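You operate a simulated robot arm through the tools that you are given. There is no shell and no other tool. Be economical: measure what you need, move in short steps, check, and stop when the job is done.

You are at the controls of a simulated two-armed robot. One attempt, no reset.

TASK
Hold the steel bowl on the cooker end of the buffet steady with one hand and put the short parcel from the granite table in it with the other.

The check looks at the end state, three seconds after you hand in, the way a careful person would. Anything else that was tipped, shoved, dropped, spilled or broken makes it a failure.

THE ROBOT
Two 7-joint arms with two-finger parallel grippers on one trunk, on a base that drives. Base frame: it is fixed to the floor where the robot stands at the start and does not move with it; the origin is under the middle of the robot, x ahead of it, y to its left, z up; the surface under the hand at the start is at about z = 0.76. Readings come in m, degrees, newtons and seconds.
The left shoulder is at the start at [0.056, 0.101, 1.034], the right one opposite. With the tool pointing down near the work surface each hand reaches from about 0.24 to 0.54 m from the robot's upright axis, wherever it stands, measured 20 degrees to its own side. Places, roughly: steel bowl [-0.5, 2.5, 1]. Payload 2.4 kg a hand.
Tool frame (each hand has its own): the origin (TCP) lies between the finger pads and is the grasp point; the fingertips stand 0.024 m ahead of it; z points along the fingers, y is the line along which they close. Largest opening 0.068 m; finger width 0.017, thickness 0.01; the body of the gripper, 0.04 by 0.07 m, starts 0.041 m behind the TCP.
Orientation is that of the tool frame in the base frame, as a unit quaternion [x, y, z, w]. With the fingers straight down and closing along the base's y, the tool's x points along the base's -x, its y along +y and its z along -z.

THE INTERFACE
- The arms move only by the tool nudge_tool. It takes "left_steps", "right_steps" or both (then of equal length, played together; a hand with none holds still); each is a list of rows, each a list of 7 numbers: the shift along the tool's x, y, z in units of 30 mm (1.0 is 30 mm), then the turn, a rotation vector about the tool's x, y, z in units of 5 degrees (1.0 is 5 degrees), then the opening, from 0 (shut) to 1 (fully open). In form: [[tx, ty, tz, ax, ay, az, gripper], ...]. A call has 1 to 20 rows; each row shifts and turns the commanded pose from where the row before left it, along the tool's axes as they then stand. A call with a number of a shift or a turn outside -1 to 1 is refused whole. A row lasts 0.2 s, in which the tool goes at most 0.05 m and 8.6 degrees; a call with a longer step from one row to the next is refused whole, and so is a gripper value outside its range. Where a pose cannot be reached the arm comes as near as it can. A force on the tool above 40 N (or 10 N above the force at the start of the call, whichever is more), or a blocked arm, ends the call early, and 0.2 s more pass. Each finger travels about 0.072 m/s and halts on what it meets, pressing with about 20 N; the grip force reading is that of the motor and also rises with nothing between the fingers. The clock runs only during rows and for 0.2 s after the last one: add rows that do not move to give the fingers time. It gives the time, the measured TCP pose, the force on the tool (base axes), the opening and the grip force at its end, in the units of the frame above (readings bear some noise), with the torque about the TCP (base axes, N m) and any sound that the robot's microphone picked up, and new pictures: "show" is both (left out), scene, wrist or none (wrist: the cameras of the hands that moved).
- Cameras (640 x 400 px; columns grow to the right, rows downward): "scene" is now at [0.1419, -0.0313, 1.2134]; the picture's right is [-0.45, -0.89, 0.00], its down [-0.51, 0.26, -0.82] and it looks along [0.73, -0.37, -0.57] (base axes); focal length 287 px, centre (320, 200). "left" rides on the left gripper at [0.084, -0.011, -0.075] in its tool frame; the picture's right is [0.13, 0.99, 0.00], its down [-0.60, 0.08, -0.79] and it looks along [-0.79, 0.10, 0.61] (tool axes); focal length 251 px, centre (320, 200). "right" rides on the right gripper at [0.084, 0.011, -0.075] in its tool frame; the picture's right is [-0.13, 0.99, 0.00], its down [-0.60, -0.08, -0.79] and it looks along [-0.79, -0.10, 0.61] (tool axes); focal length 251 px, centre (320, 200). There is no depth. A picture from a camera that has moved, and an enlarged one, comes with that camera's place and axes in the base frame and with its lens. The place of the scene camera against the robot may be out by one fixed shift of up to 0.025 m in any direction.
- raise_lower(by): slides the trunk up (or, below 0, down) by that many m; the arms and the scene camera ride with it, the base frame stays. It gives what a move gives, with no picture.
- steer(legs): drives the robot by 1 to 6 legs, each [ahead, left, turn to the left] in m, m and degrees, along the robot's own axes; the way and the turn of a leg run together, so that a leg with both is an arc; at most 1.5 m and 180 degrees a leg. The arms and the cameras ride along, it lands a little off, and it stops where it bumps. It gives what a move gives, and a new picture of the scene camera.
- turn_head(pan, tilt): turns the head with the scene camera to pan (to the left, within 86 degrees either way) and tilt (down, from -29 to 69), counted from straight ahead of the robot. It gives what a move gives, and a new picture of the scene camera.
- enlarge(camera, box): a new picture of the part [left, top, right, bottom] of that camera's present view, enlarged. It takes no simulated time.
- sign_off(): hands the job in; it is judged then, once.

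Go step by step. Nothing tells you exact positions but the pictures and the camera data: compare them with the known pose of the tool, close in by small moves and look again before you grip or let go. The budget is 120 turns and 260 pictures, counting those below and the enlarged ones. Unless the task says otherwise, let go and move clear before handing in, and close with one line.

The tools are called after ">>>" as name(argument=value, ...) on one line, values as JSON. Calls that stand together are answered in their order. nudge_tool: Moves the arms, as the interface text tells. Its arguments: {"type":"object","properties":{"left_steps":{"type":"array"},"right_steps":{"type":"array"},"show":{"type":"string","enum":["both","scene","wrist","none"]}},"required":[]} The other tools are called the same way: raise_lower (by) slides the trunk up or down; steer (legs) drives the base; turn_head (pan, tilt) turns the head that bears the scene camera; enlarge (camera, box) takes an enlarged picture of a part of a camera's view; sign_off () hands the job in.

At the start:

```text
clock: 0.0
left_position: [0.3771, 0.0175, 0.959]
left_orientation: [0.0, 1.0, 0.0, 0.0]
left_contact_force: [0.0, 0.4, -0.5]
left_torque: [-0.02, -0.02, 0.0]
left_grip_width: 0.068
left_grip_force: 0.1
right_position: [0.3603, -0.2945, 0.9732]
right_orientation: [0.0, 1.0, 0.0, 0.0]
right_contact_force: [-0.3, 0.0, 0.3]
right_torque: [0.0, -0.01, 0.0]
right_grip_width: 0.068
right_grip_force: 0.0
trunk travel left (down, up): [-0.25, 0.6]
robot x, y, heading: [0.0017, 0.0018, -0.0]
head pan, tilt: [-27.0, 34.5]
```

scene: 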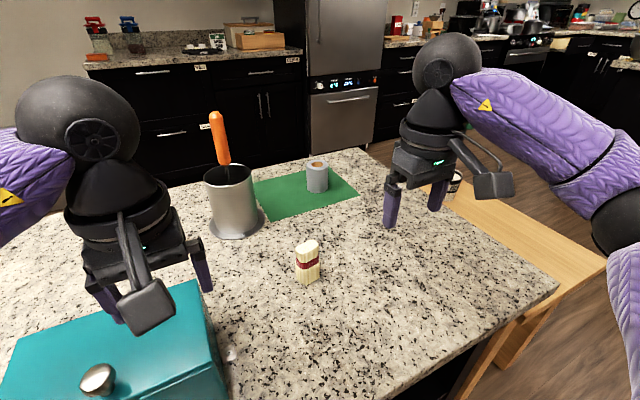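
right: 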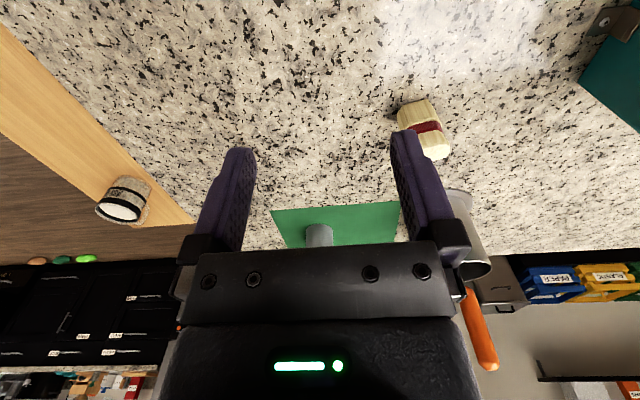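
left: 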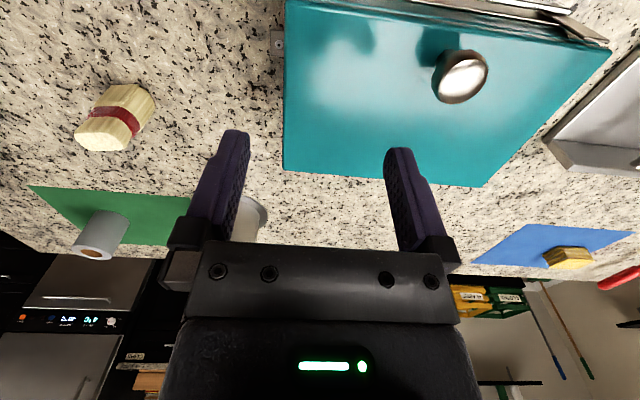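

The granite table carries a bundle with a red band, a roll on a green mat, a tin with a handle, and a teal box; something else sits on a blue mat to the left. I'll look around to tell which one is the short parcel and where the bowl is.

>>> enlarge(camera="scene", box=[200, 120, 400, 300])

>>> turn_head(pan=30, tilt=35)

>>> turn_head(pan=85, tilt=20)

```text
2.22 times, centred on (300, 210) of scene
camera zoom: at [0.1419, -0.0313, 1.2134], right [-0.45, -0.89, 0.0], down [-0.51, 0.26, -0.82], along [0.73, -0.37, -0.57], focal length 637 px, centre (364, 178)
```

zoom: 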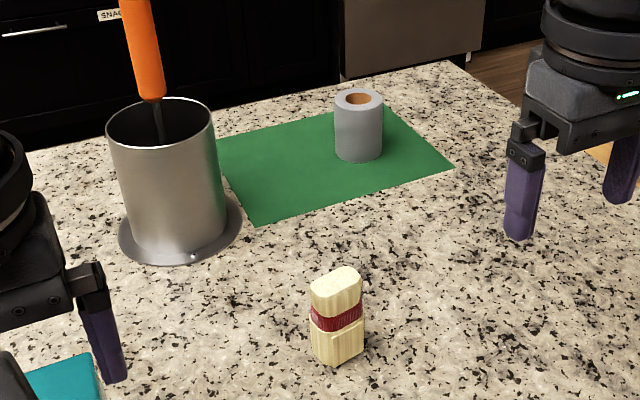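

```text
clock: 1.3
left_position: [0.3765, 0.0173, 0.9596]
left_orientation: [0.0, 1.0, 0.0, 0.0]
left_contact_force: [0.5, 0.2, -0.5]
left_torque: [-0.03, -0.04, 0.0]
left_grip_width: 0.068
left_grip_force: 0.1
right_position: [0.3613, -0.2939, 0.9735]
right_orientation: [0.0, 1.0, 0.0, 0.0]
right_contact_force: [1.2, 0.2, -0.2]
right_torque: [0.0, 0.05, 0.01]
right_grip_width: 0.0676
right_grip_force: 0.0
trunk travel left (down, up): [-0.25, 0.6]
robot x, y, heading: [0.0021, 0.0019, 0.1]
head pan, tilt: [30.0, 35.0]
camera scene: at [0.1395, 0.0528, 1.2126], right [0.5, -0.87, 0.0], down [-0.5, -0.29, -0.82], along [0.71, 0.41, -0.57], focal length 287 px, centre (320, 200)
```

scene: 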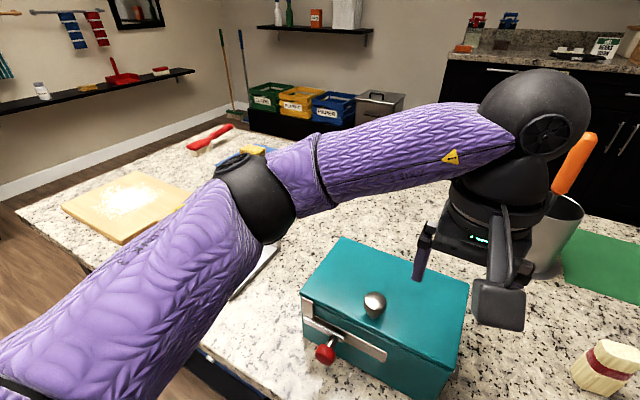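

```text
clock: 2.5
left_position: [0.3768, 0.0163, 0.96]
left_orientation: [-0.001, 1.0, 0.0, -0.001]
left_contact_force: [0.3, 0.2, 0.2]
left_torque: [0.02, -0.02, 0.02]
left_grip_width: 0.0679
left_grip_force: 0.0
right_position: [0.3601, -0.2949, 0.9728]
right_orientation: [0.0, 1.0, 0.0, -0.001]
right_contact_force: [0.7, 0.4, -0.1]
right_torque: [0.01, -0.03, 0.01]
right_grip_width: 0.0681
right_grip_force: 0.0
trunk travel left (down, up): [-0.25, 0.6]
robot x, y, heading: [-0.0012, -0.0014, -0.2]
head pan, tilt: [85.0, 20.0]
camera scene: at [0.0714, 0.1015, 1.2364], right [1.0, -0.09, 0.0], down [-0.03, -0.34, -0.94], along [0.08, 0.94, -0.34], focal length 287 px, centre (320, 200)
```

scene: 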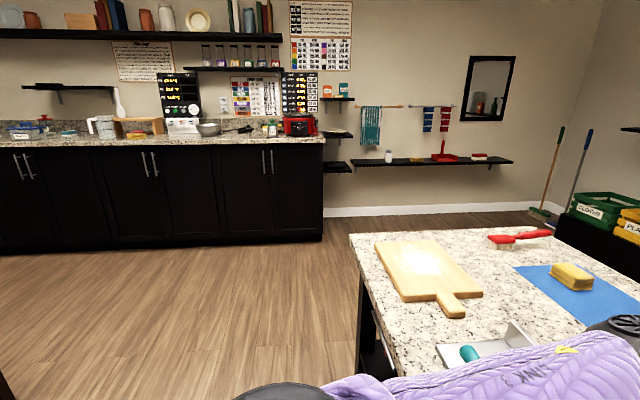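

The banded bundle looks like the parcel, at roughly (0.48, -0.18), and the yellow thing on the blue mat is a sponge. The bowl is on the far counter at left, beside the red cooker. I'll look closer at both.

>>> enlarge(camera="scene", box=[140, 70, 340, 195])

>>> enlarge(camera="right", box=[340, 60, 500, 180])

>>> turn_head(pan=-20, tilt=50)

```text
3.20 times, centred on (240, 132) of scene
camera zoom: at [0.0714, 0.1015, 1.2364], right [1.0, -0.09, 0.0], down [-0.03, -0.34, -0.94], along [0.08, 0.94, -0.34], focal length 918 px, centre (576, 416)
```

zoom: 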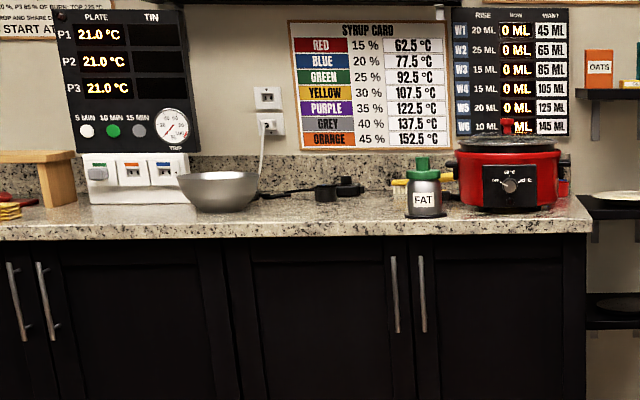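

```text
3.33 times, centred on (420, 120) of right
camera zoom: at [0.2758, -0.2838, 1.0482], right [0.13, 0.99, 0.0], down [0.6, -0.08, 0.79], along [0.79, -0.1, -0.61], focal length 838 px, centre (-13, 467)
```

zoom: 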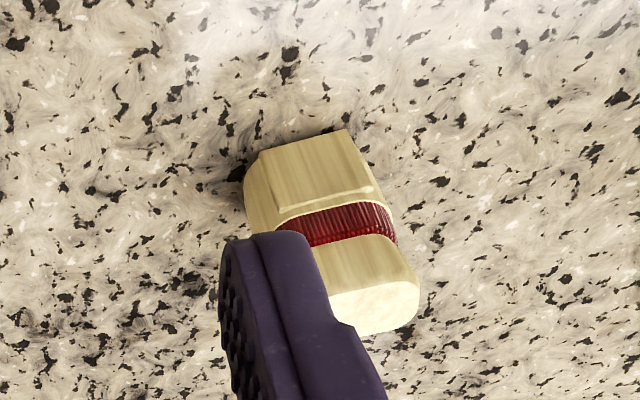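

```text
clock: 4.3
left_position: [0.3754, 0.0169, 0.9607]
left_orientation: [-0.002, 1.0, 0.0, 0.0]
left_contact_force: [0.0, -0.9, 0.1]
left_torque: [0.0, -0.02, -0.01]
left_grip_width: 0.0681
left_grip_force: 0.0
right_position: [0.3593, -0.2947, 0.9735]
right_orientation: [0.0, 1.0, -0.001, 0.001]
right_contact_force: [0.2, 0.6, 0.2]
right_torque: [-0.01, 0.0, 0.04]
right_grip_width: 0.0681
right_grip_force: 0.1
trunk travel left (down, up): [-0.25, 0.6]
robot x, y, heading: [0.0023, -0.0033, 0.0]
head pan, tilt: [-20.0, 50.0]
camera scene: at [0.1356, -0.0175, 1.1909], right [-0.34, -0.94, 0.0], down [-0.72, 0.26, -0.64], along [0.6, -0.22, -0.77], focal length 287 px, centre (320, 200)
```

scene: 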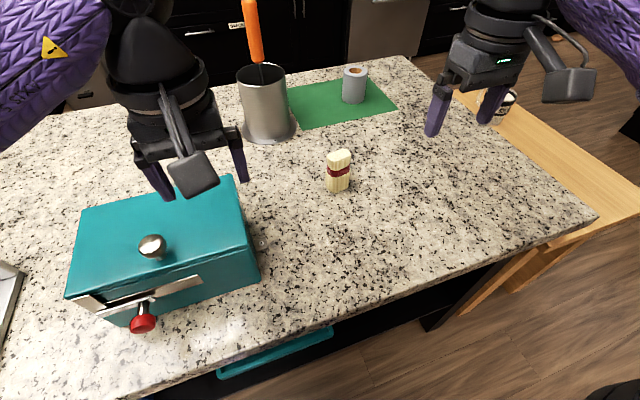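

The parcel is a red-banded bundle standing upright at about (0.48, -0.185). I'll bring the right hand nearer and look again.

>>> nudge_tool(right_steps=[[-0.25, 0.9, 0.3, 0, 0, 0, 1], [-0.25, 0.9, 0.3, 0, 0, 0, 1], [-0.25, 0.9, 0.3, 0, 0, 0, 1], [-0.25, 0.9, 0.3, 0, 0, 0, 1], [0, 0, 0, 0, 0, 0, 1]], show="both")

>>> enlarge(camera="right", box=[220, 20, 420, 145])

```text
clock: 5.5
left_position: [0.3768, 0.0163, 0.9582]
left_orientation: [0.0, 1.0, 0.001, 0.0]
left_contact_force: [-0.3, 0.7, -1.3]
left_torque: [0.02, 0.02, 0.03]
left_grip_width: 0.0679
left_grip_force: 0.0
right_position: [0.3913, -0.1882, 0.9377]
right_orientation: [0.0, 1.0, 0.0, 0.0]
right_contact_force: [0.3, 0.6, -0.1]
right_torque: [0.01, -0.04, -0.01]
right_grip_width: 0.0679
right_grip_force: 0.1
trunk travel left (down, up): [-0.25, 0.6]
robot x, y, heading: [0.0034, -0.0002, -0.1]
head pan, tilt: [-20.0, 50.0]
camera scene: at [0.1356, -0.0174, 1.1908], right [-0.34, -0.94, 0.0], down [-0.72, 0.26, -0.64], along [0.6, -0.22, -0.77], focal length 287 px, centre (320, 200)
camera right: at [0.3076, -0.1769, 1.0119], right [0.13, 0.99, 0.0], down [0.6, -0.08, 0.79], along [0.79, -0.1, -0.61], focal length 251 px, centre (320, 200)
```

scene: 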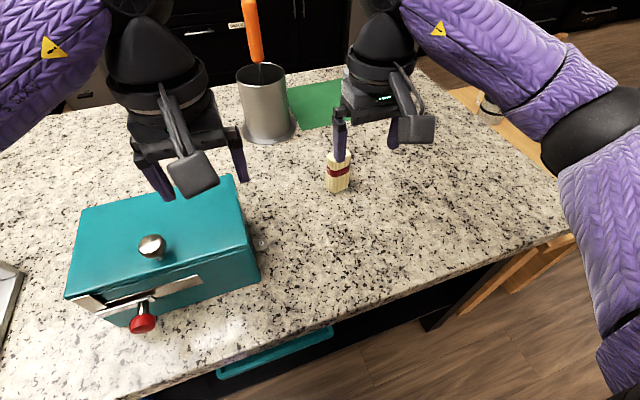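
right: 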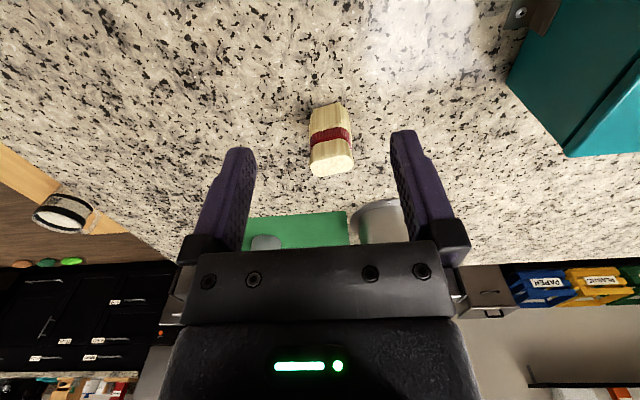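

```text
3.20 times, centred on (320, 82) of right
camera zoom: at [0.3076, -0.1769, 1.0119], right [0.13, 0.99, 0.0], down [0.6, -0.08, 0.79], along [0.79, -0.1, -0.61], focal length 805 px, centre (320, 576)
```

zoom: 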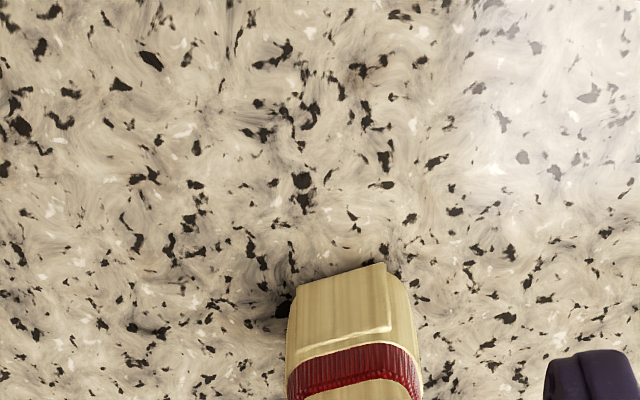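

>>> enlarge(camera="right", box=[280, 90, 380, 190])

>>> enlarge(camera="scene", box=[290, 130, 390, 210])

```text
4.00 times, centred on (330, 140) of right
camera zoom: at [0.3076, -0.1769, 1.0119], right [0.13, 0.99, 0.0], down [0.6, -0.08, 0.79], along [0.79, -0.1, -0.61], focal length 1006 px, centre (280, 440)
```

zoom: 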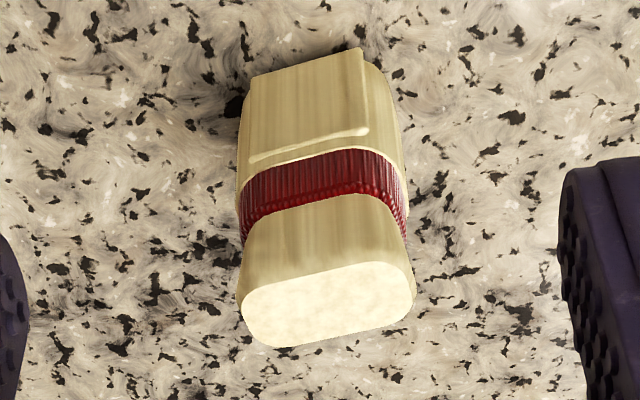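

```text
5.00 times, centred on (340, 170) of scene
camera zoom: at [0.1356, -0.0174, 1.1908], right [-0.34, -0.94, 0.0], down [-0.72, 0.26, -0.64], along [0.6, -0.22, -0.77], focal length 1434 px, centre (220, 350)
```

zoom: 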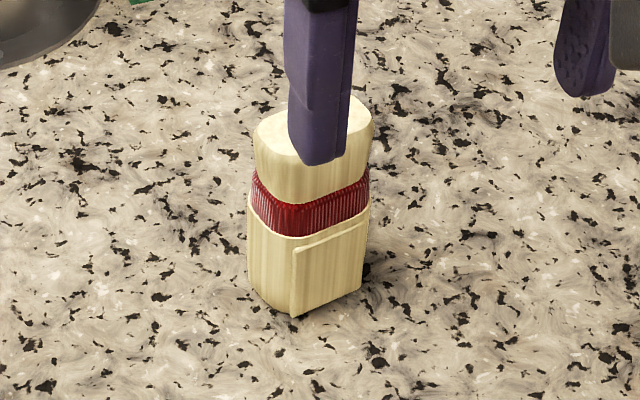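

The parcel stands about 75 mm tall and 42 × 28 mm across, turned about 10°, centred near (0.482, -0.188). I'll move over it, turn to match, and check.

>>> nudge_tool(right_steps=[[-0.76, 0, 0, 0, 0, 0, 1], [-0.76, 0, 0, 0, 0, 0, 1], [-0.76, 0, 0, 0, 0, 0, 1], [-0.76, 0, 0, 0, 0, 0, 1], [0, 0, 0.5, 0, 0, -1, 1], [0, 0, 0.5, 0, 0, -1, 1], [0, 0, 0, 0, 0, 0, 1]], show="both")

>>> enlarge(camera="scene", box=[290, 100, 410, 210])

```text
clock: 7.1
left_position: [0.3763, 0.0167, 0.9599]
left_orientation: [0.001, 1.0, 0.0, 0.0]
left_contact_force: [-0.4, -0.1, -0.3]
left_torque: [0.0, -0.01, 0.03]
left_grip_width: 0.0684
left_grip_force: 0.3
right_position: [0.481, -0.187, 0.9079]
right_orientation: [-0.087, 0.996, -0.001, 0.0]
right_contact_force: [0.3, 0.3, 0.1]
right_torque: [-0.01, 0.01, 0.02]
right_grip_width: 0.0681
right_grip_force: 0.0
trunk travel left (down, up): [-0.25, 0.6]
robot x, y, heading: [0.0001, -0.0032, 0.3]
head pan, tilt: [-20.0, 50.0]
camera scene: at [0.1356, -0.0175, 1.1908], right [-0.34, -0.94, 0.0], down [-0.72, 0.26, -0.64], along [0.6, -0.22, -0.77], focal length 287 px, centre (320, 200)
camera right: at [0.395, -0.1911, 0.9826], right [-0.05, 1.0, 0.0], down [0.61, 0.03, 0.79], along [0.79, 0.04, -0.61], focal length 251 px, centre (320, 200)
```

scene: 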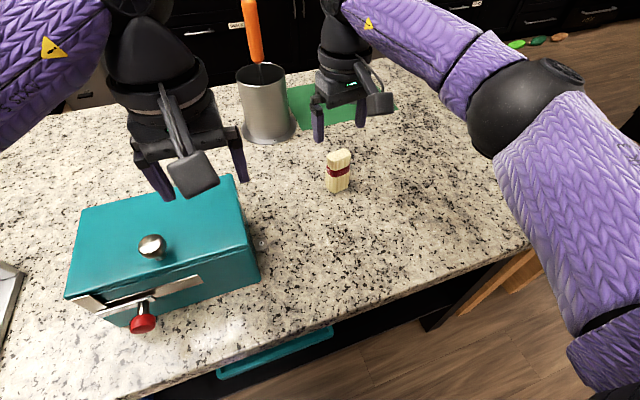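
right: 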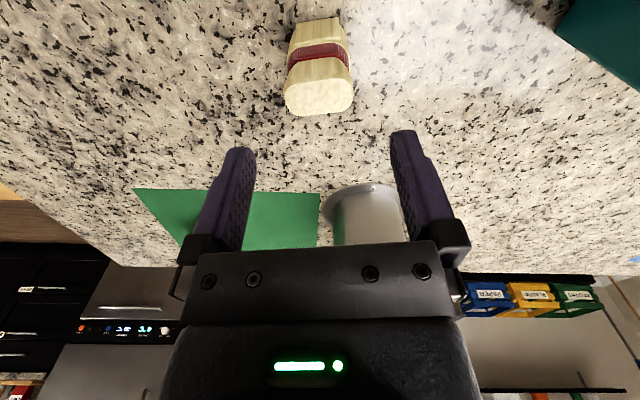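

```text
3.64 times, centred on (350, 155) of scene
camera zoom: at [0.1356, -0.0175, 1.1908], right [-0.34, -0.94, 0.0], down [-0.72, 0.26, -0.64], along [0.6, -0.22, -0.77], focal length 1043 px, centre (211, 364)
```

zoom: 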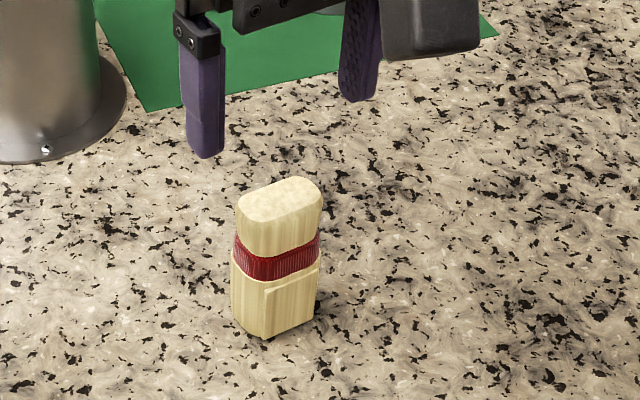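

The hand is lined up within a few mm. I'll turn another 5°, descend and look.

>>> nudge_tool(right_steps=[[0.05, 0, 0.4, 0, 0, -1, 1], [0.05, 0, 0.7, 0, 0, 0, 1], [0, 0, 0.7, 0, 0, 0, 1], [0, 0, 0.7, 0, 0, 0, 1], [0, 0, 0.65, 0, 0, 0, 1], [0, 0, 0, 0, 0, 0, 1]], show="both")

>>> enlarge(camera="scene", box=[290, 100, 410, 210])

```text
clock: 8.5
left_position: [0.3766, 0.0172, 0.959]
left_orientation: [-0.001, 1.0, -0.001, 0.0]
left_contact_force: [0.0, 0.4, 0.5]
left_torque: [-0.01, 0.01, 0.01]
left_grip_width: 0.068
left_grip_force: 0.0
right_position: [0.477, -0.186, 0.8128]
right_orientation: [-0.13, 0.991, 0.0, 0.0]
right_contact_force: [-0.1, 0.6, 0.2]
right_torque: [0.05, 0.03, 0.02]
right_grip_width: 0.0679
right_grip_force: 0.1
trunk travel left (down, up): [-0.25, 0.6]
robot x, y, heading: [-0.0018, 0.0022, -0.2]
head pan, tilt: [-20.0, 50.0]
camera scene: at [0.1356, -0.0175, 1.1908], right [-0.34, -0.94, 0.0], down [-0.72, 0.26, -0.64], along [0.6, -0.22, -0.77], focal length 287 px, centre (320, 200)
camera right: at [0.3931, -0.1973, 0.8871], right [-0.13, 0.99, 0.0], down [0.6, 0.08, 0.79], along [0.79, 0.1, -0.61], focal length 251 px, centre (320, 200)
```

scene: 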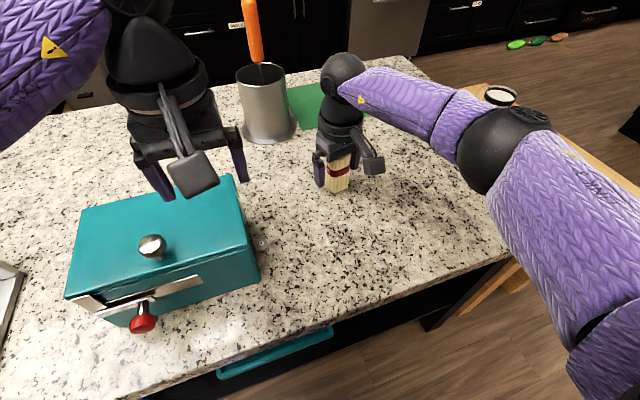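
right: 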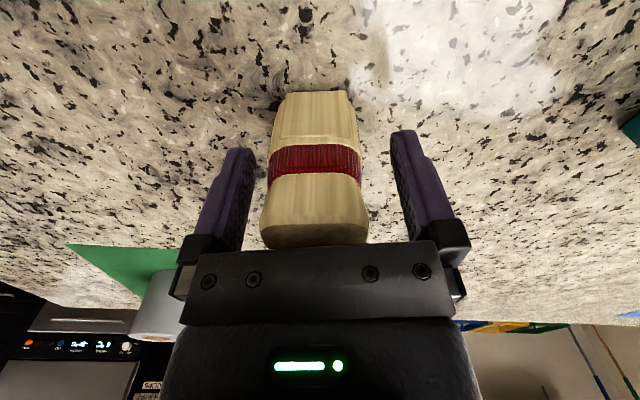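

```text
3.64 times, centred on (350, 155) of scene
camera zoom: at [0.1356, -0.0175, 1.1908], right [-0.34, -0.94, 0.0], down [-0.72, 0.26, -0.64], along [0.6, -0.22, -0.77], focal length 1043 px, centre (211, 364)
```

zoom: 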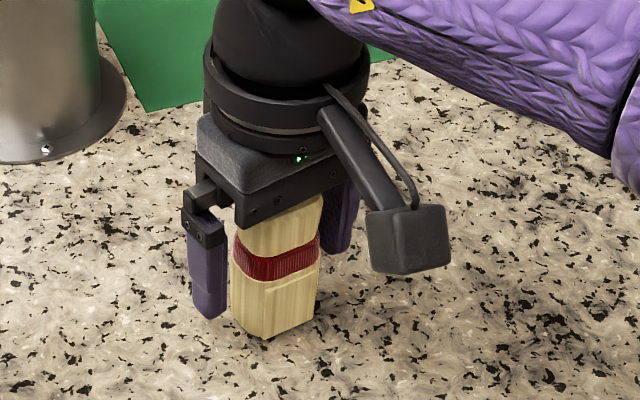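

Aligned on both sides; closing the grip, then lifting slightly.

>>> nudge_tool(right_steps=[[0, 0, 0, 0, 0, 0, 0.6], [0, 0, 0, 0, 0, 0, 0.5], [0, 0, 0, 0, 0, 0, 0.4], [0, 0, 0, 0, 0, 0, 0.3], [0, 0, 0, 0, 0, 0, 0.3], [0, 0, 0, 0, 0, 0, 0.3]], show="wrist")

```text
clock: 9.9
left_position: [0.3761, 0.0171, 0.9591]
left_orientation: [-0.001, 1.0, -0.001, 0.001]
left_contact_force: [-0.2, 0.5, 0.7]
left_torque: [-0.03, 0.01, 0.0]
left_grip_width: 0.0679
left_grip_force: 0.1
right_position: [0.4768, -0.1843, 0.8129]
right_orientation: [-0.131, 0.991, 0.0, -0.001]
right_contact_force: [-0.1, -0.7, 0.4]
right_torque: [0.01, -0.03, 0.01]
right_grip_width: 0.0437
right_grip_force: 20.4
trunk travel left (down, up): [-0.25, 0.6]
robot x, y, heading: [0.0001, -0.0002, 0.1]
head pan, tilt: [-20.0, 50.0]
camera right: at [0.3931, -0.1973, 0.8873], right [-0.13, 0.99, 0.0], down [0.6, 0.08, 0.79], along [0.79, 0.1, -0.61], focal length 251 px, centre (320, 200)
```

right: 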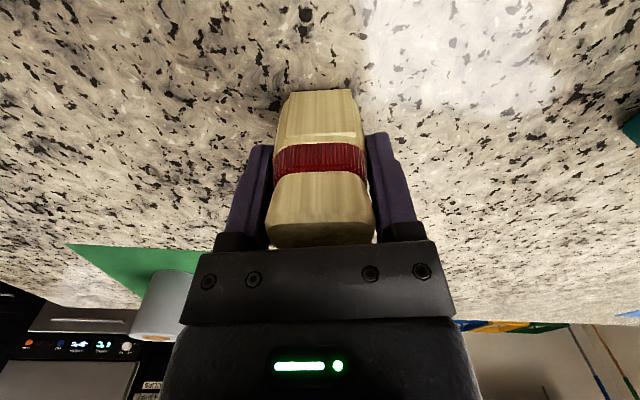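

Gripped at 43.7 mm. Lifting 0.2 m and drawing it in a little.

>>> nudge_tool(right_steps=[[0, 0, -0.6, 0, 0, 0, 0.3], [0, 0, -0.9, 0, 0, 0, 0.3], [0, 0, -0.9, 0, 0, 0, 0.3], [0, 0, -0.9, 0, 0, 0, 0.3], [0, 0, -0.9, 0, 0, 0, 0.3], [0.6, 0, -0.9, 0, 0, 0, 0.3], [0.8, -0.4, -0.9, 0, 0, 0, 0.3], [0.8, -0.6, 0, 0, 0, 0, 0.3], [0.8, -0.6, 0, 0, 0, 0, 0.3], [0, 0, 0, 0, 0, 0, 0.3]], show="both")

```text
clock: 12.1
left_position: [0.3758, 0.017, 0.9584]
left_orientation: [-0.001, 1.0, 0.0, -0.001]
left_contact_force: [0.1, 0.5, 0.3]
left_torque: [0.02, 0.01, -0.01]
left_grip_width: 0.0679
left_grip_force: 0.1
right_position: [0.405, -0.2558, 0.9939]
right_orientation: [-0.13, 0.991, 0.0, 0.0]
right_contact_force: [-0.1, 0.3, -0.7]
right_torque: [0.03, 0.0, -0.02]
right_grip_width: 0.0432
right_grip_force: 20.0
trunk travel left (down, up): [-0.25, 0.6]
robot x, y, heading: [0.0034, 0.0009, -0.1]
head pan, tilt: [-20.0, 50.0]
camera scene: at [0.1355, -0.0177, 1.1908], right [-0.34, -0.94, 0.0], down [-0.72, 0.26, -0.64], along [0.6, -0.22, -0.77], focal length 287 px, centre (320, 200)
camera right: at [0.3202, -0.2689, 1.0684], right [-0.13, 0.99, 0.0], down [0.6, 0.08, 0.79], along [0.79, 0.1, -0.61], focal length 251 px, centre (320, 200)
```

scene: 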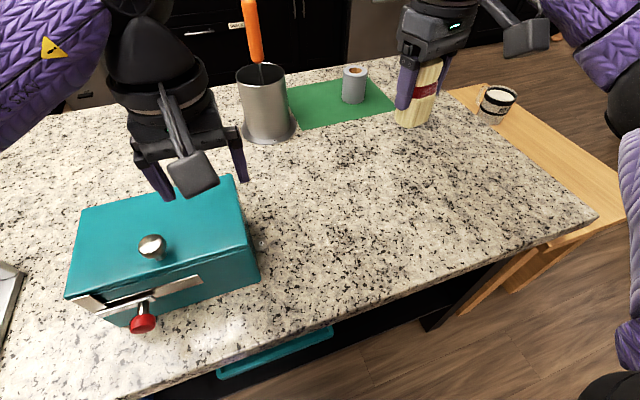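
right: 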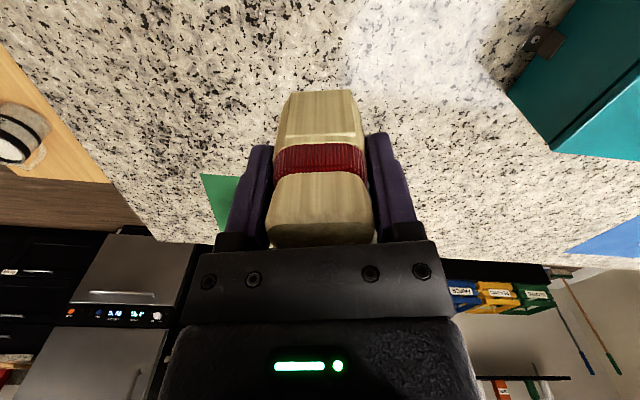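

The parcel is held and clear. I'll back away from the table and have a look left before turning.

>>> steer(legs=[[-0.25, 0, 0], [-0.2, 0, 0]])

>>> turn_head(pan=86, tilt=35)

```text
clock: 15.1
left_position: [-0.0703, 0.0162, 0.9599]
left_orientation: [0.001, 1.0, 0.0, 0.0]
left_contact_force: [-0.2, -0.2, 1.0]
left_torque: [0.0, -0.03, -0.02]
left_grip_width: 0.0679
left_grip_force: 0.0
right_position: [-0.0439, -0.2572, 0.9937]
right_orientation: [-0.129, 0.992, 0.0, 0.0]
right_contact_force: [0.2, 0.0, -0.5]
right_torque: [0.0, 0.02, -0.01]
right_grip_width: 0.0435
right_grip_force: 20.0
trunk travel left (down, up): [-0.25, 0.6]
robot x, y, heading: [-0.4491, -0.002, -0.0]
head pan, tilt: [-20.0, 50.0]
camera scene: at [-0.3117, -0.017, 1.1909], right [-0.35, -0.94, 0.0], down [-0.72, 0.26, -0.64], along [0.6, -0.22, -0.77], focal length 287 px, centre (320, 200)
```

scene: 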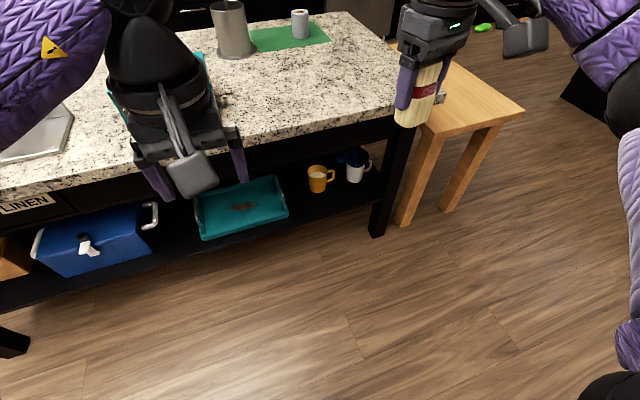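

```text
clock: 17.0
left_position: [-0.0711, 0.017, 0.9588]
left_orientation: [0.002, 1.0, 0.0, -0.001]
left_contact_force: [0.2, 0.9, 0.3]
left_torque: [0.0, -0.02, 0.02]
left_grip_width: 0.0675
left_grip_force: 0.1
right_position: [-0.0422, -0.2575, 0.9945]
right_orientation: [-0.129, 0.992, 0.0, 0.0]
right_contact_force: [0.4, -0.2, -0.6]
right_torque: [-0.03, 0.02, 0.04]
right_grip_width: 0.0437
right_grip_force: 20.7
trunk travel left (down, up): [-0.25, 0.6]
robot x, y, heading: [-0.4494, -0.001, 0.1]
head pan, tilt: [85.9, 35.0]
camera scene: at [-0.3772, 0.0974, 1.2126], right [1.0, -0.08, 0.0], down [-0.04, -0.57, -0.82], along [0.06, 0.82, -0.57], focal length 287 px, centre (320, 200)
```

scene: 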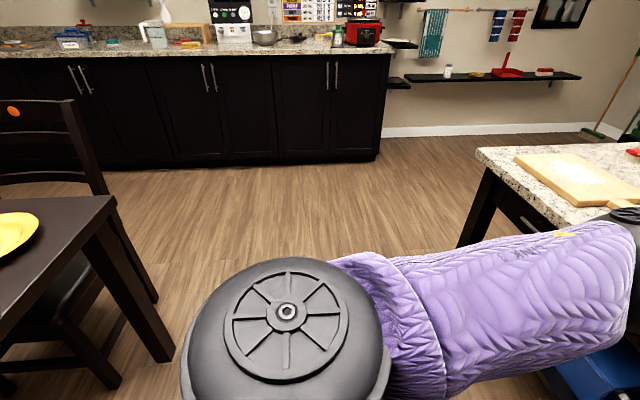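

The corridor toward the buffet is clear, with a dining table and chair on the left side; the bowl is near (-0.6, 2.45, 1.0). I'll turn left to face it.

>>> steer(legs=[[0, 0, 45], [0, 0, 45]])

>>> raise_lower(by=0.2)

>>> turn_head(pan=20, tilt=25)

```text
clock: 21.5
left_position: [-0.4661, 0.377, 0.9597]
left_orientation: [0.709, -0.705, 0.0, 0.001]
left_contact_force: [0.1, 0.4, -0.1]
left_torque: [0.03, 0.02, 0.0]
left_grip_width: 0.068
left_grip_force: 0.0
right_position: [-0.1925, 0.407, 0.9937]
right_orientation: [0.795, -0.606, 0.0, 0.0]
right_contact_force: [-0.3, 0.8, -0.2]
right_torque: [0.0, -0.03, 0.03]
right_grip_width: 0.0435
right_grip_force: 20.1
trunk travel left (down, up): [-0.25, 0.6]
robot x, y, heading: [-0.4492, -0.0001, 90.3]
head pan, tilt: [85.9, 35.0]
camera scene: at [-0.5318, 0.0756, 1.2126], right [0.07, 1.0, 0.0], down [0.57, -0.04, -0.82], along [-0.82, 0.05, -0.57], focal length 287 px, centre (320, 200)
```

scene: 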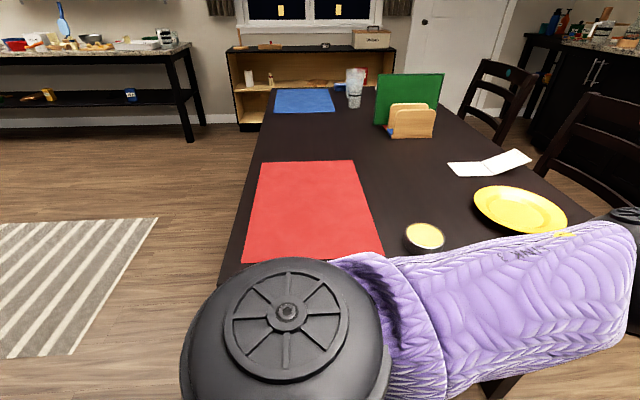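

```text
clock: 23.7
left_position: [-0.4659, 0.3778, 1.1592]
left_orientation: [0.709, -0.705, 0.0, 0.0]
left_contact_force: [-0.2, 0.1, 0.1]
left_torque: [0.03, 0.02, 0.02]
left_grip_width: 0.0681
left_grip_force: 0.0
right_position: [-0.1936, 0.4079, 1.1935]
right_orientation: [0.795, -0.606, 0.0, 0.0]
right_contact_force: [1.2, -0.1, -1.5]
right_torque: [0.03, 0.0, -0.01]
right_grip_width: 0.0435
right_grip_force: 19.7
trunk travel left (down, up): [-0.45, 0.4]
robot x, y, heading: [-0.4503, -0.0002, 90.3]
head pan, tilt: [85.9, 35.0]
```

```text
clock: 25.0
left_position: [-0.4649, 0.3768, 1.1596]
left_orientation: [0.709, -0.705, 0.0, 0.0]
left_contact_force: [0.3, 0.1, -0.5]
left_torque: [0.0, 0.01, -0.02]
left_grip_width: 0.068
left_grip_force: 0.0
right_position: [-0.1926, 0.4067, 1.1941]
right_orientation: [0.795, -0.607, 0.0, 0.0]
right_contact_force: [0.1, 1.0, -1.4]
right_torque: [0.03, -0.02, 0.04]
right_grip_width: 0.0435
right_grip_force: 20.0
trunk travel left (down, up): [-0.45, 0.4]
robot x, y, heading: [-0.4459, -0.0001, 90.3]
head pan, tilt: [20.0, 25.0]
camera scene: at [-0.4757, 0.1219, 1.4303], right [0.94, 0.35, 0.0], down [0.15, -0.4, -0.91], along [-0.32, 0.85, -0.42], focal length 287 px, centre (320, 200)
```

scene: 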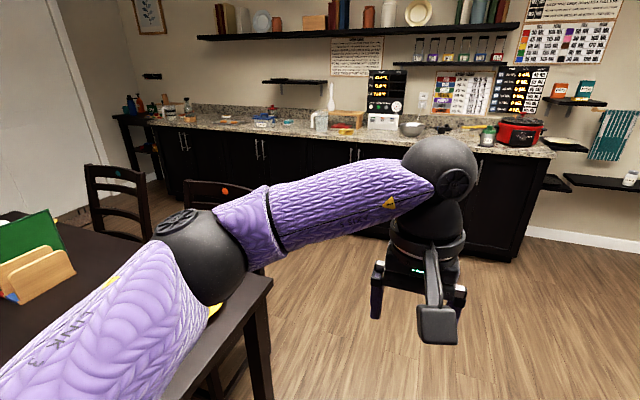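

The way ahead is free. Driving 1.3 m toward the buffet, slightly right of the dining table.

>>> steer(legs=[[1.3, -0.08, 0]])

>>> turn_head(pan=0, tilt=30)

```text
clock: 31.7
left_position: [-0.3697, 1.6974, 1.1579]
left_orientation: [-0.701, 0.714, 0.0, 0.0]
left_contact_force: [0.7, -0.3, -0.2]
left_torque: [0.02, 0.04, -0.04]
left_grip_width: 0.0681
left_grip_force: 0.2
right_position: [-0.0948, 1.7206, 1.1939]
right_orientation: [0.788, -0.616, 0.001, 0.0]
right_contact_force: [0.0, -1.0, -1.1]
right_torque: [-0.03, -0.02, -0.02]
right_grip_width: 0.0435
right_grip_force: 20.1
trunk travel left (down, up): [-0.45, 0.4]
robot x, y, heading: [-0.3568, 1.32, 89.1]
head pan, tilt: [20.0, 25.0]
camera scene: at [-0.3857, 1.4424, 1.4303], right [0.95, 0.33, 0.0], down [0.14, -0.4, -0.91], along [-0.3, 0.86, -0.42], focal length 287 px, centre (320, 200)
```

scene: 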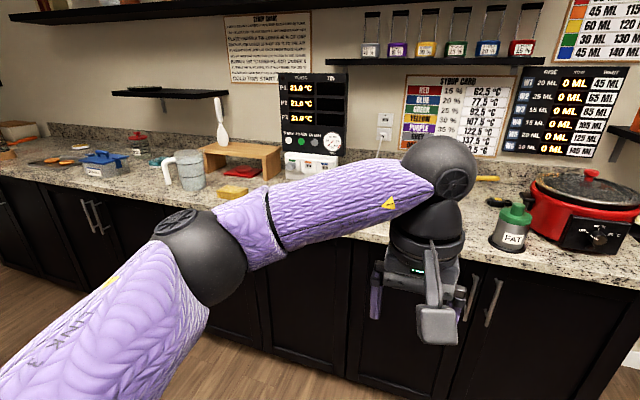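

```text
clock: 32.5
left_position: [-0.3692, 1.6971, 1.1595]
left_orientation: [-0.701, 0.713, 0.0, 0.0]
left_contact_force: [-0.2, 0.6, 0.4]
left_torque: [0.0, 0.01, 0.01]
left_grip_width: 0.0681
left_grip_force: 0.0
right_position: [-0.096, 1.7221, 1.194]
right_orientation: [0.788, -0.616, -0.001, -0.001]
right_contact_force: [0.1, 0.6, -1.3]
right_torque: [0.02, 0.01, 0.01]
right_grip_width: 0.0435
right_grip_force: 20.3
trunk travel left (down, up): [-0.45, 0.4]
robot x, y, heading: [-0.3598, 1.3217, 89.1]
head pan, tilt: [0.0, 30.0]
camera scene: at [-0.3542, 1.4456, 1.4223], right [1.0, -0.02, 0.0], down [-0.01, -0.5, -0.87], along [0.01, 0.87, -0.5], focal length 287 px, centre (320, 200)
```

scene: 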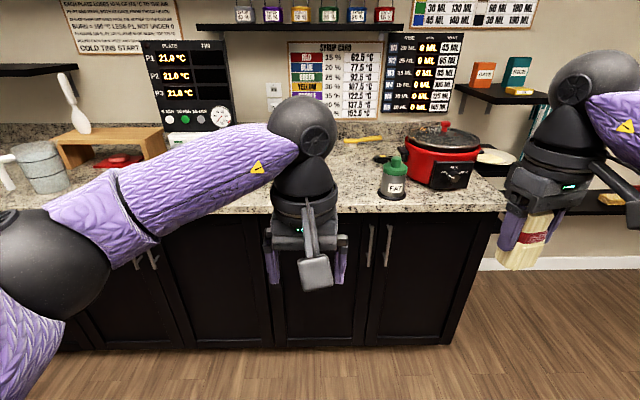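

The left arm hides the bowl. I'll look through the left wrist camera and strafe to see it.

>>> steer(legs=[[0, 0.22, 0]])

>>> enlarge(camera="left", box=[0, 0, 640, 400])

```text
clock: 34.2
left_position: [-0.591, 1.7011, 1.1589]
left_orientation: [-0.701, 0.713, 0.0, 0.0]
left_contact_force: [-0.6, -0.5, -1.2]
left_torque: [0.02, 0.02, -0.01]
left_grip_width: 0.0683
left_grip_force: 0.0
right_position: [-0.3175, 1.7247, 1.1939]
right_orientation: [0.787, -0.616, 0.0, 0.0]
right_contact_force: [0.1, -0.9, -0.6]
right_torque: [-0.03, -0.01, 0.0]
right_grip_width: 0.0435
right_grip_force: 19.9
trunk travel left (down, up): [-0.45, 0.4]
robot x, y, heading: [-0.5812, 1.3237, 88.9]
head pan, tilt: [0.0, 30.0]
camera scene: at [-0.5762, 1.4495, 1.4223], right [1.0, -0.02, 0.0], down [-0.01, -0.5, -0.87], along [0.02, 0.87, -0.5], focal length 287 px, centre (320, 200)
```

scene: 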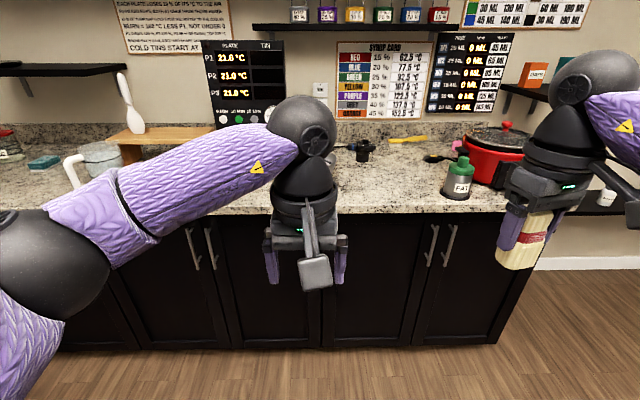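

```text
1.00 times, centred on (320, 200) of left (not enlarged: the box is as wide or as high as the picture)
camera zoom: at [-0.5823, 1.6161, 1.2348], right [-0.99, -0.11, 0.0], down [-0.07, 0.61, 0.79], along [-0.09, 0.79, -0.61], focal length 251 px, centre (320, 200)
```

zoom: 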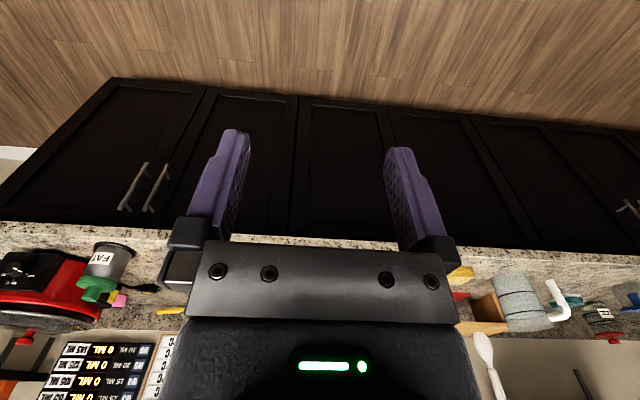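

The bowl is hidden right behind the left hand. Moving the left hand out to the left.

>>> nudge_tool(left_steps=[[0, 1, 0, 0, 0, 0, 1], [0, 1, 0, 0, 0, 0, 1], [0, 1, 0, 0, 0, 0, 1], [0, 1, 0, 0, 0, 0, 1], [0, 1, 0, 0, 0, 0, 1], [0, 1, 0, 0, 0, 0, 1], [0, 0, 0, 0, 0, 0, 1]], show="scene")

```text
clock: 35.8
left_position: [-0.7709, 1.7052, 1.1588]
left_orientation: [-0.701, 0.713, 0.0, -0.001]
left_contact_force: [-0.4, 0.8, -0.6]
left_torque: [-0.02, -0.01, 0.01]
left_grip_width: 0.0677
left_grip_force: 0.1
right_position: [-0.3165, 1.7251, 1.1925]
right_orientation: [0.788, -0.616, 0.0, 0.001]
right_contact_force: [-0.2, 0.0, -0.8]
right_torque: [-0.04, 0.02, 0.01]
right_grip_width: 0.0434
right_grip_force: 20.2
trunk travel left (down, up): [-0.45, 0.4]
robot x, y, heading: [-0.5815, 1.3279, 89.0]
head pan, tilt: [0.0, 30.0]
camera scene: at [-0.5753, 1.4495, 1.4223], right [1.0, -0.02, 0.0], down [-0.01, -0.5, -0.87], along [0.02, 0.87, -0.5], focal length 287 px, centre (320, 200)
```

scene: 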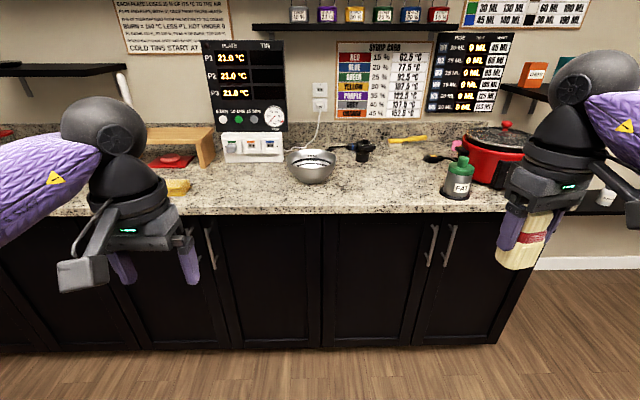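

The bowl is in view near (-0.585, ~2.5), about 0.2 m across, on a counter at z≈0.9. I'll drive in 0.45 m and re-measure.

>>> steer(legs=[[0.45, 0, 1]])

>>> enlarge(camera="left", box=[0, 0, 640, 400])

>>> enlarge(camera="right", box=[0, 0, 640, 400])

```text
clock: 38.5
left_position: [-0.7737, 2.1397, 1.1591]
left_orientation: [0.708, -0.706, 0.001, 0.0]
left_contact_force: [-1.0, 0.3, 0.4]
left_torque: [-0.01, 0.01, 0.01]
left_grip_width: 0.0679
left_grip_force: 0.0
right_position: [-0.3206, 2.169, 1.1941]
right_orientation: [0.794, -0.608, 0.0, 0.0]
right_contact_force: [0.2, 0.1, -0.8]
right_torque: [-0.02, 0.02, 0.03]
right_grip_width: 0.0436
right_grip_force: 20.0
trunk travel left (down, up): [-0.45, 0.4]
robot x, y, heading: [-0.578, 1.7628, 90.3]
head pan, tilt: [0.0, 30.0]
camera scene: at [-0.5739, 1.8889, 1.4222], right [1.0, 0.0, 0.0], down [0.0, -0.5, -0.87], along [0.0, 0.87, -0.5], focal length 287 px, centre (320, 200)
```

scene: 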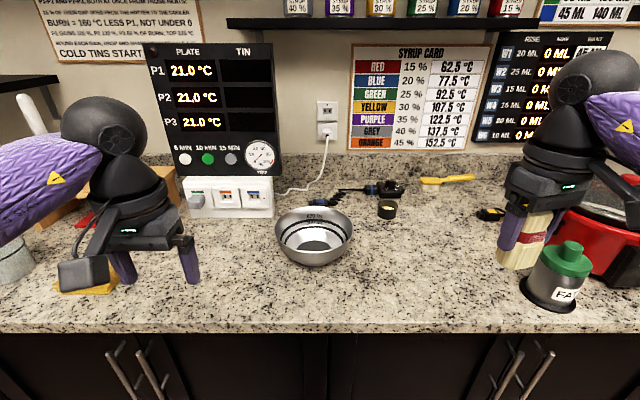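

```text
1.00 times, centred on (320, 200) of left (not enlarged: the box is as wide or as high as the picture)
camera zoom: at [-0.7633, 2.0552, 1.2336], right [-0.99, -0.13, 0.0], down [-0.08, 0.6, 0.79], along [-0.1, 0.79, -0.61], focal length 251 px, centre (320, 200)
```

zoom: 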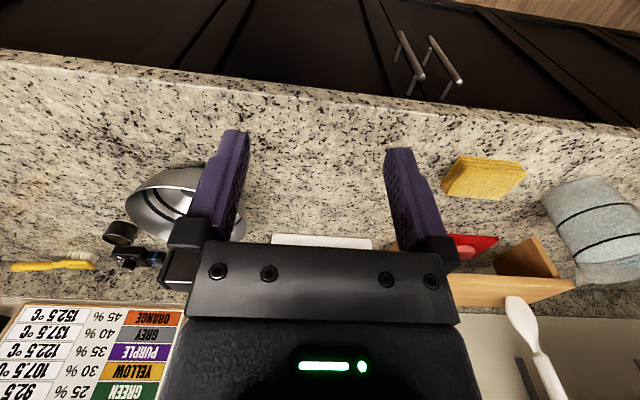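

```text
1.00 times, centred on (320, 200) of right (not enlarged: the box is as wide or as high as the picture)
camera zoom: at [-0.3095, 2.0845, 1.2682], right [-0.99, -0.13, 0.0], down [-0.08, 0.6, 0.79], along [-0.11, 0.79, -0.61], focal length 251 px, centre (320, 200)
```

zoom: 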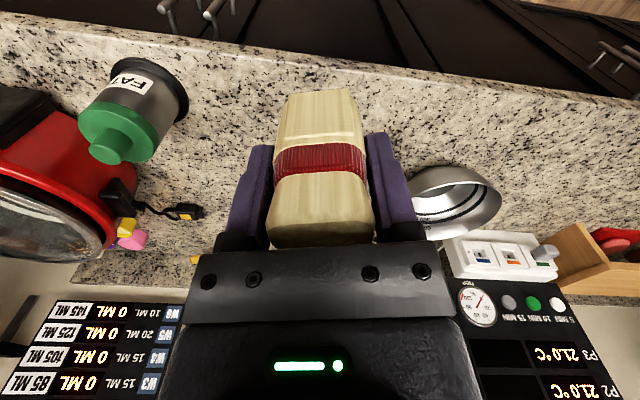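

Counter top ≈0.905, front edge ≈2.23–2.26; the bowl is dead ahead. Driving another 0.2 m puts it in reach.

>>> steer(legs=[[0.2, 0, 0]])

>>> turn_head(pan=0, tilt=40)

>>> enlarge(camera="left", box=[0, 0, 640, 400])

>>> enlarge(camera="right", box=[0, 0, 640, 400])

```text
clock: 40.1
left_position: [-0.7738, 2.344, 1.1589]
left_orientation: [0.708, -0.706, 0.001, 0.001]
left_contact_force: [-0.1, -0.1, 0.5]
left_torque: [-0.01, 0.02, 0.03]
left_grip_width: 0.0679
left_grip_force: 0.0
right_position: [-0.3196, 2.3729, 1.192]
right_orientation: [0.794, -0.608, 0.0, 0.0]
right_contact_force: [-1.0, 0.5, -0.3]
right_torque: [-0.02, 0.03, -0.01]
right_grip_width: 0.0433
right_grip_force: 20.2
trunk travel left (down, up): [-0.45, 0.4]
robot x, y, heading: [-0.5793, 1.9651, 90.2]
head pan, tilt: [0.0, 30.0]
camera scene: at [-0.5741, 2.0927, 1.4222], right [1.0, 0.0, 0.0], down [0.0, -0.5, -0.87], along [0.0, 0.87, -0.5], focal length 287 px, centre (320, 200)
```

scene: 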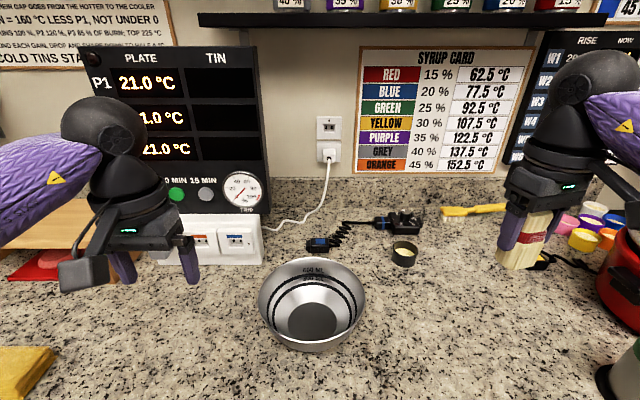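

```text
clock: 40.8
left_position: [-0.774, 2.3433, 1.1585]
left_orientation: [0.707, -0.707, 0.0, 0.0]
left_contact_force: [0.3, 0.3, 0.0]
left_torque: [0.03, 0.0, 0.01]
left_grip_width: 0.068
left_grip_force: 0.0
right_position: [-0.3207, 2.3719, 1.1921]
right_orientation: [0.793, -0.609, 0.0, 0.0]
right_contact_force: [-0.4, -0.1, -0.6]
right_torque: [-0.03, -0.01, 0.0]
right_grip_width: 0.0434
right_grip_force: 20.4
trunk travel left (down, up): [-0.45, 0.4]
robot x, y, heading: [-0.5775, 1.9692, 89.8]
head pan, tilt: [0.0, 40.0]
camera scene: at [-0.5741, 2.0864, 1.407], right [1.0, 0.0, 0.0], down [0.0, -0.64, -0.77], along [0.0, 0.77, -0.64], focal length 287 px, centre (320, 200)
```

scene: 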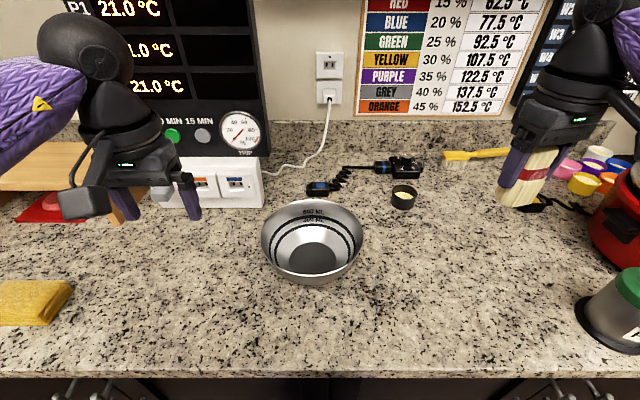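

```text
1.00 times, centred on (320, 200) of left (not enlarged: the box is as wide or as high as the picture)
camera zoom: at [-0.7635, 2.2582, 1.2337], right [-0.99, -0.13, 0.0], down [-0.08, 0.6, 0.79], along [-0.1, 0.79, -0.61], focal length 251 px, centre (320, 200)
```

zoom: 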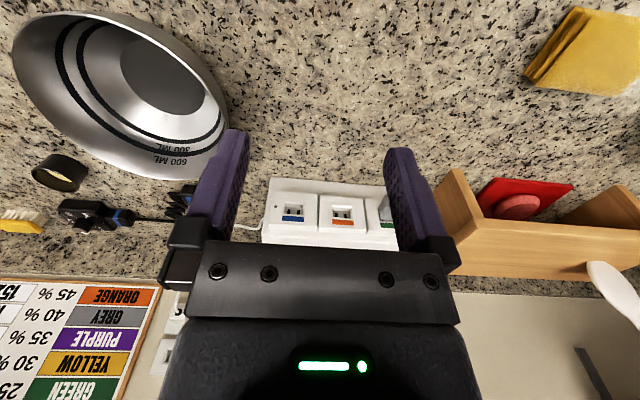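

```text
1.00 times, centred on (320, 200) of right (not enlarged: the box is as wide or as high as the picture)
camera zoom: at [-0.3097, 2.2875, 1.2683], right [-0.99, -0.13, 0.0], down [-0.08, 0.6, 0.79], along [-0.1, 0.79, -0.61], focal length 251 px, centre (320, 200)
```

zoom: 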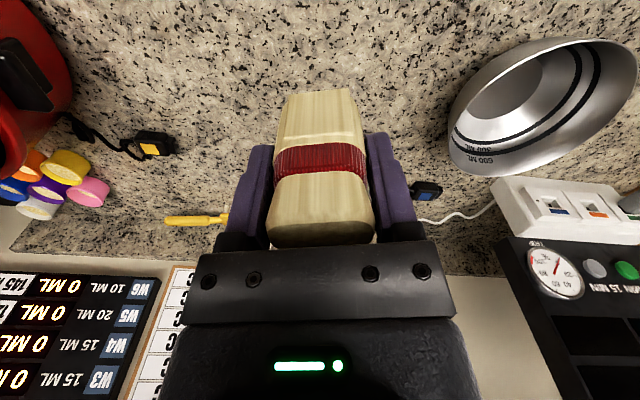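

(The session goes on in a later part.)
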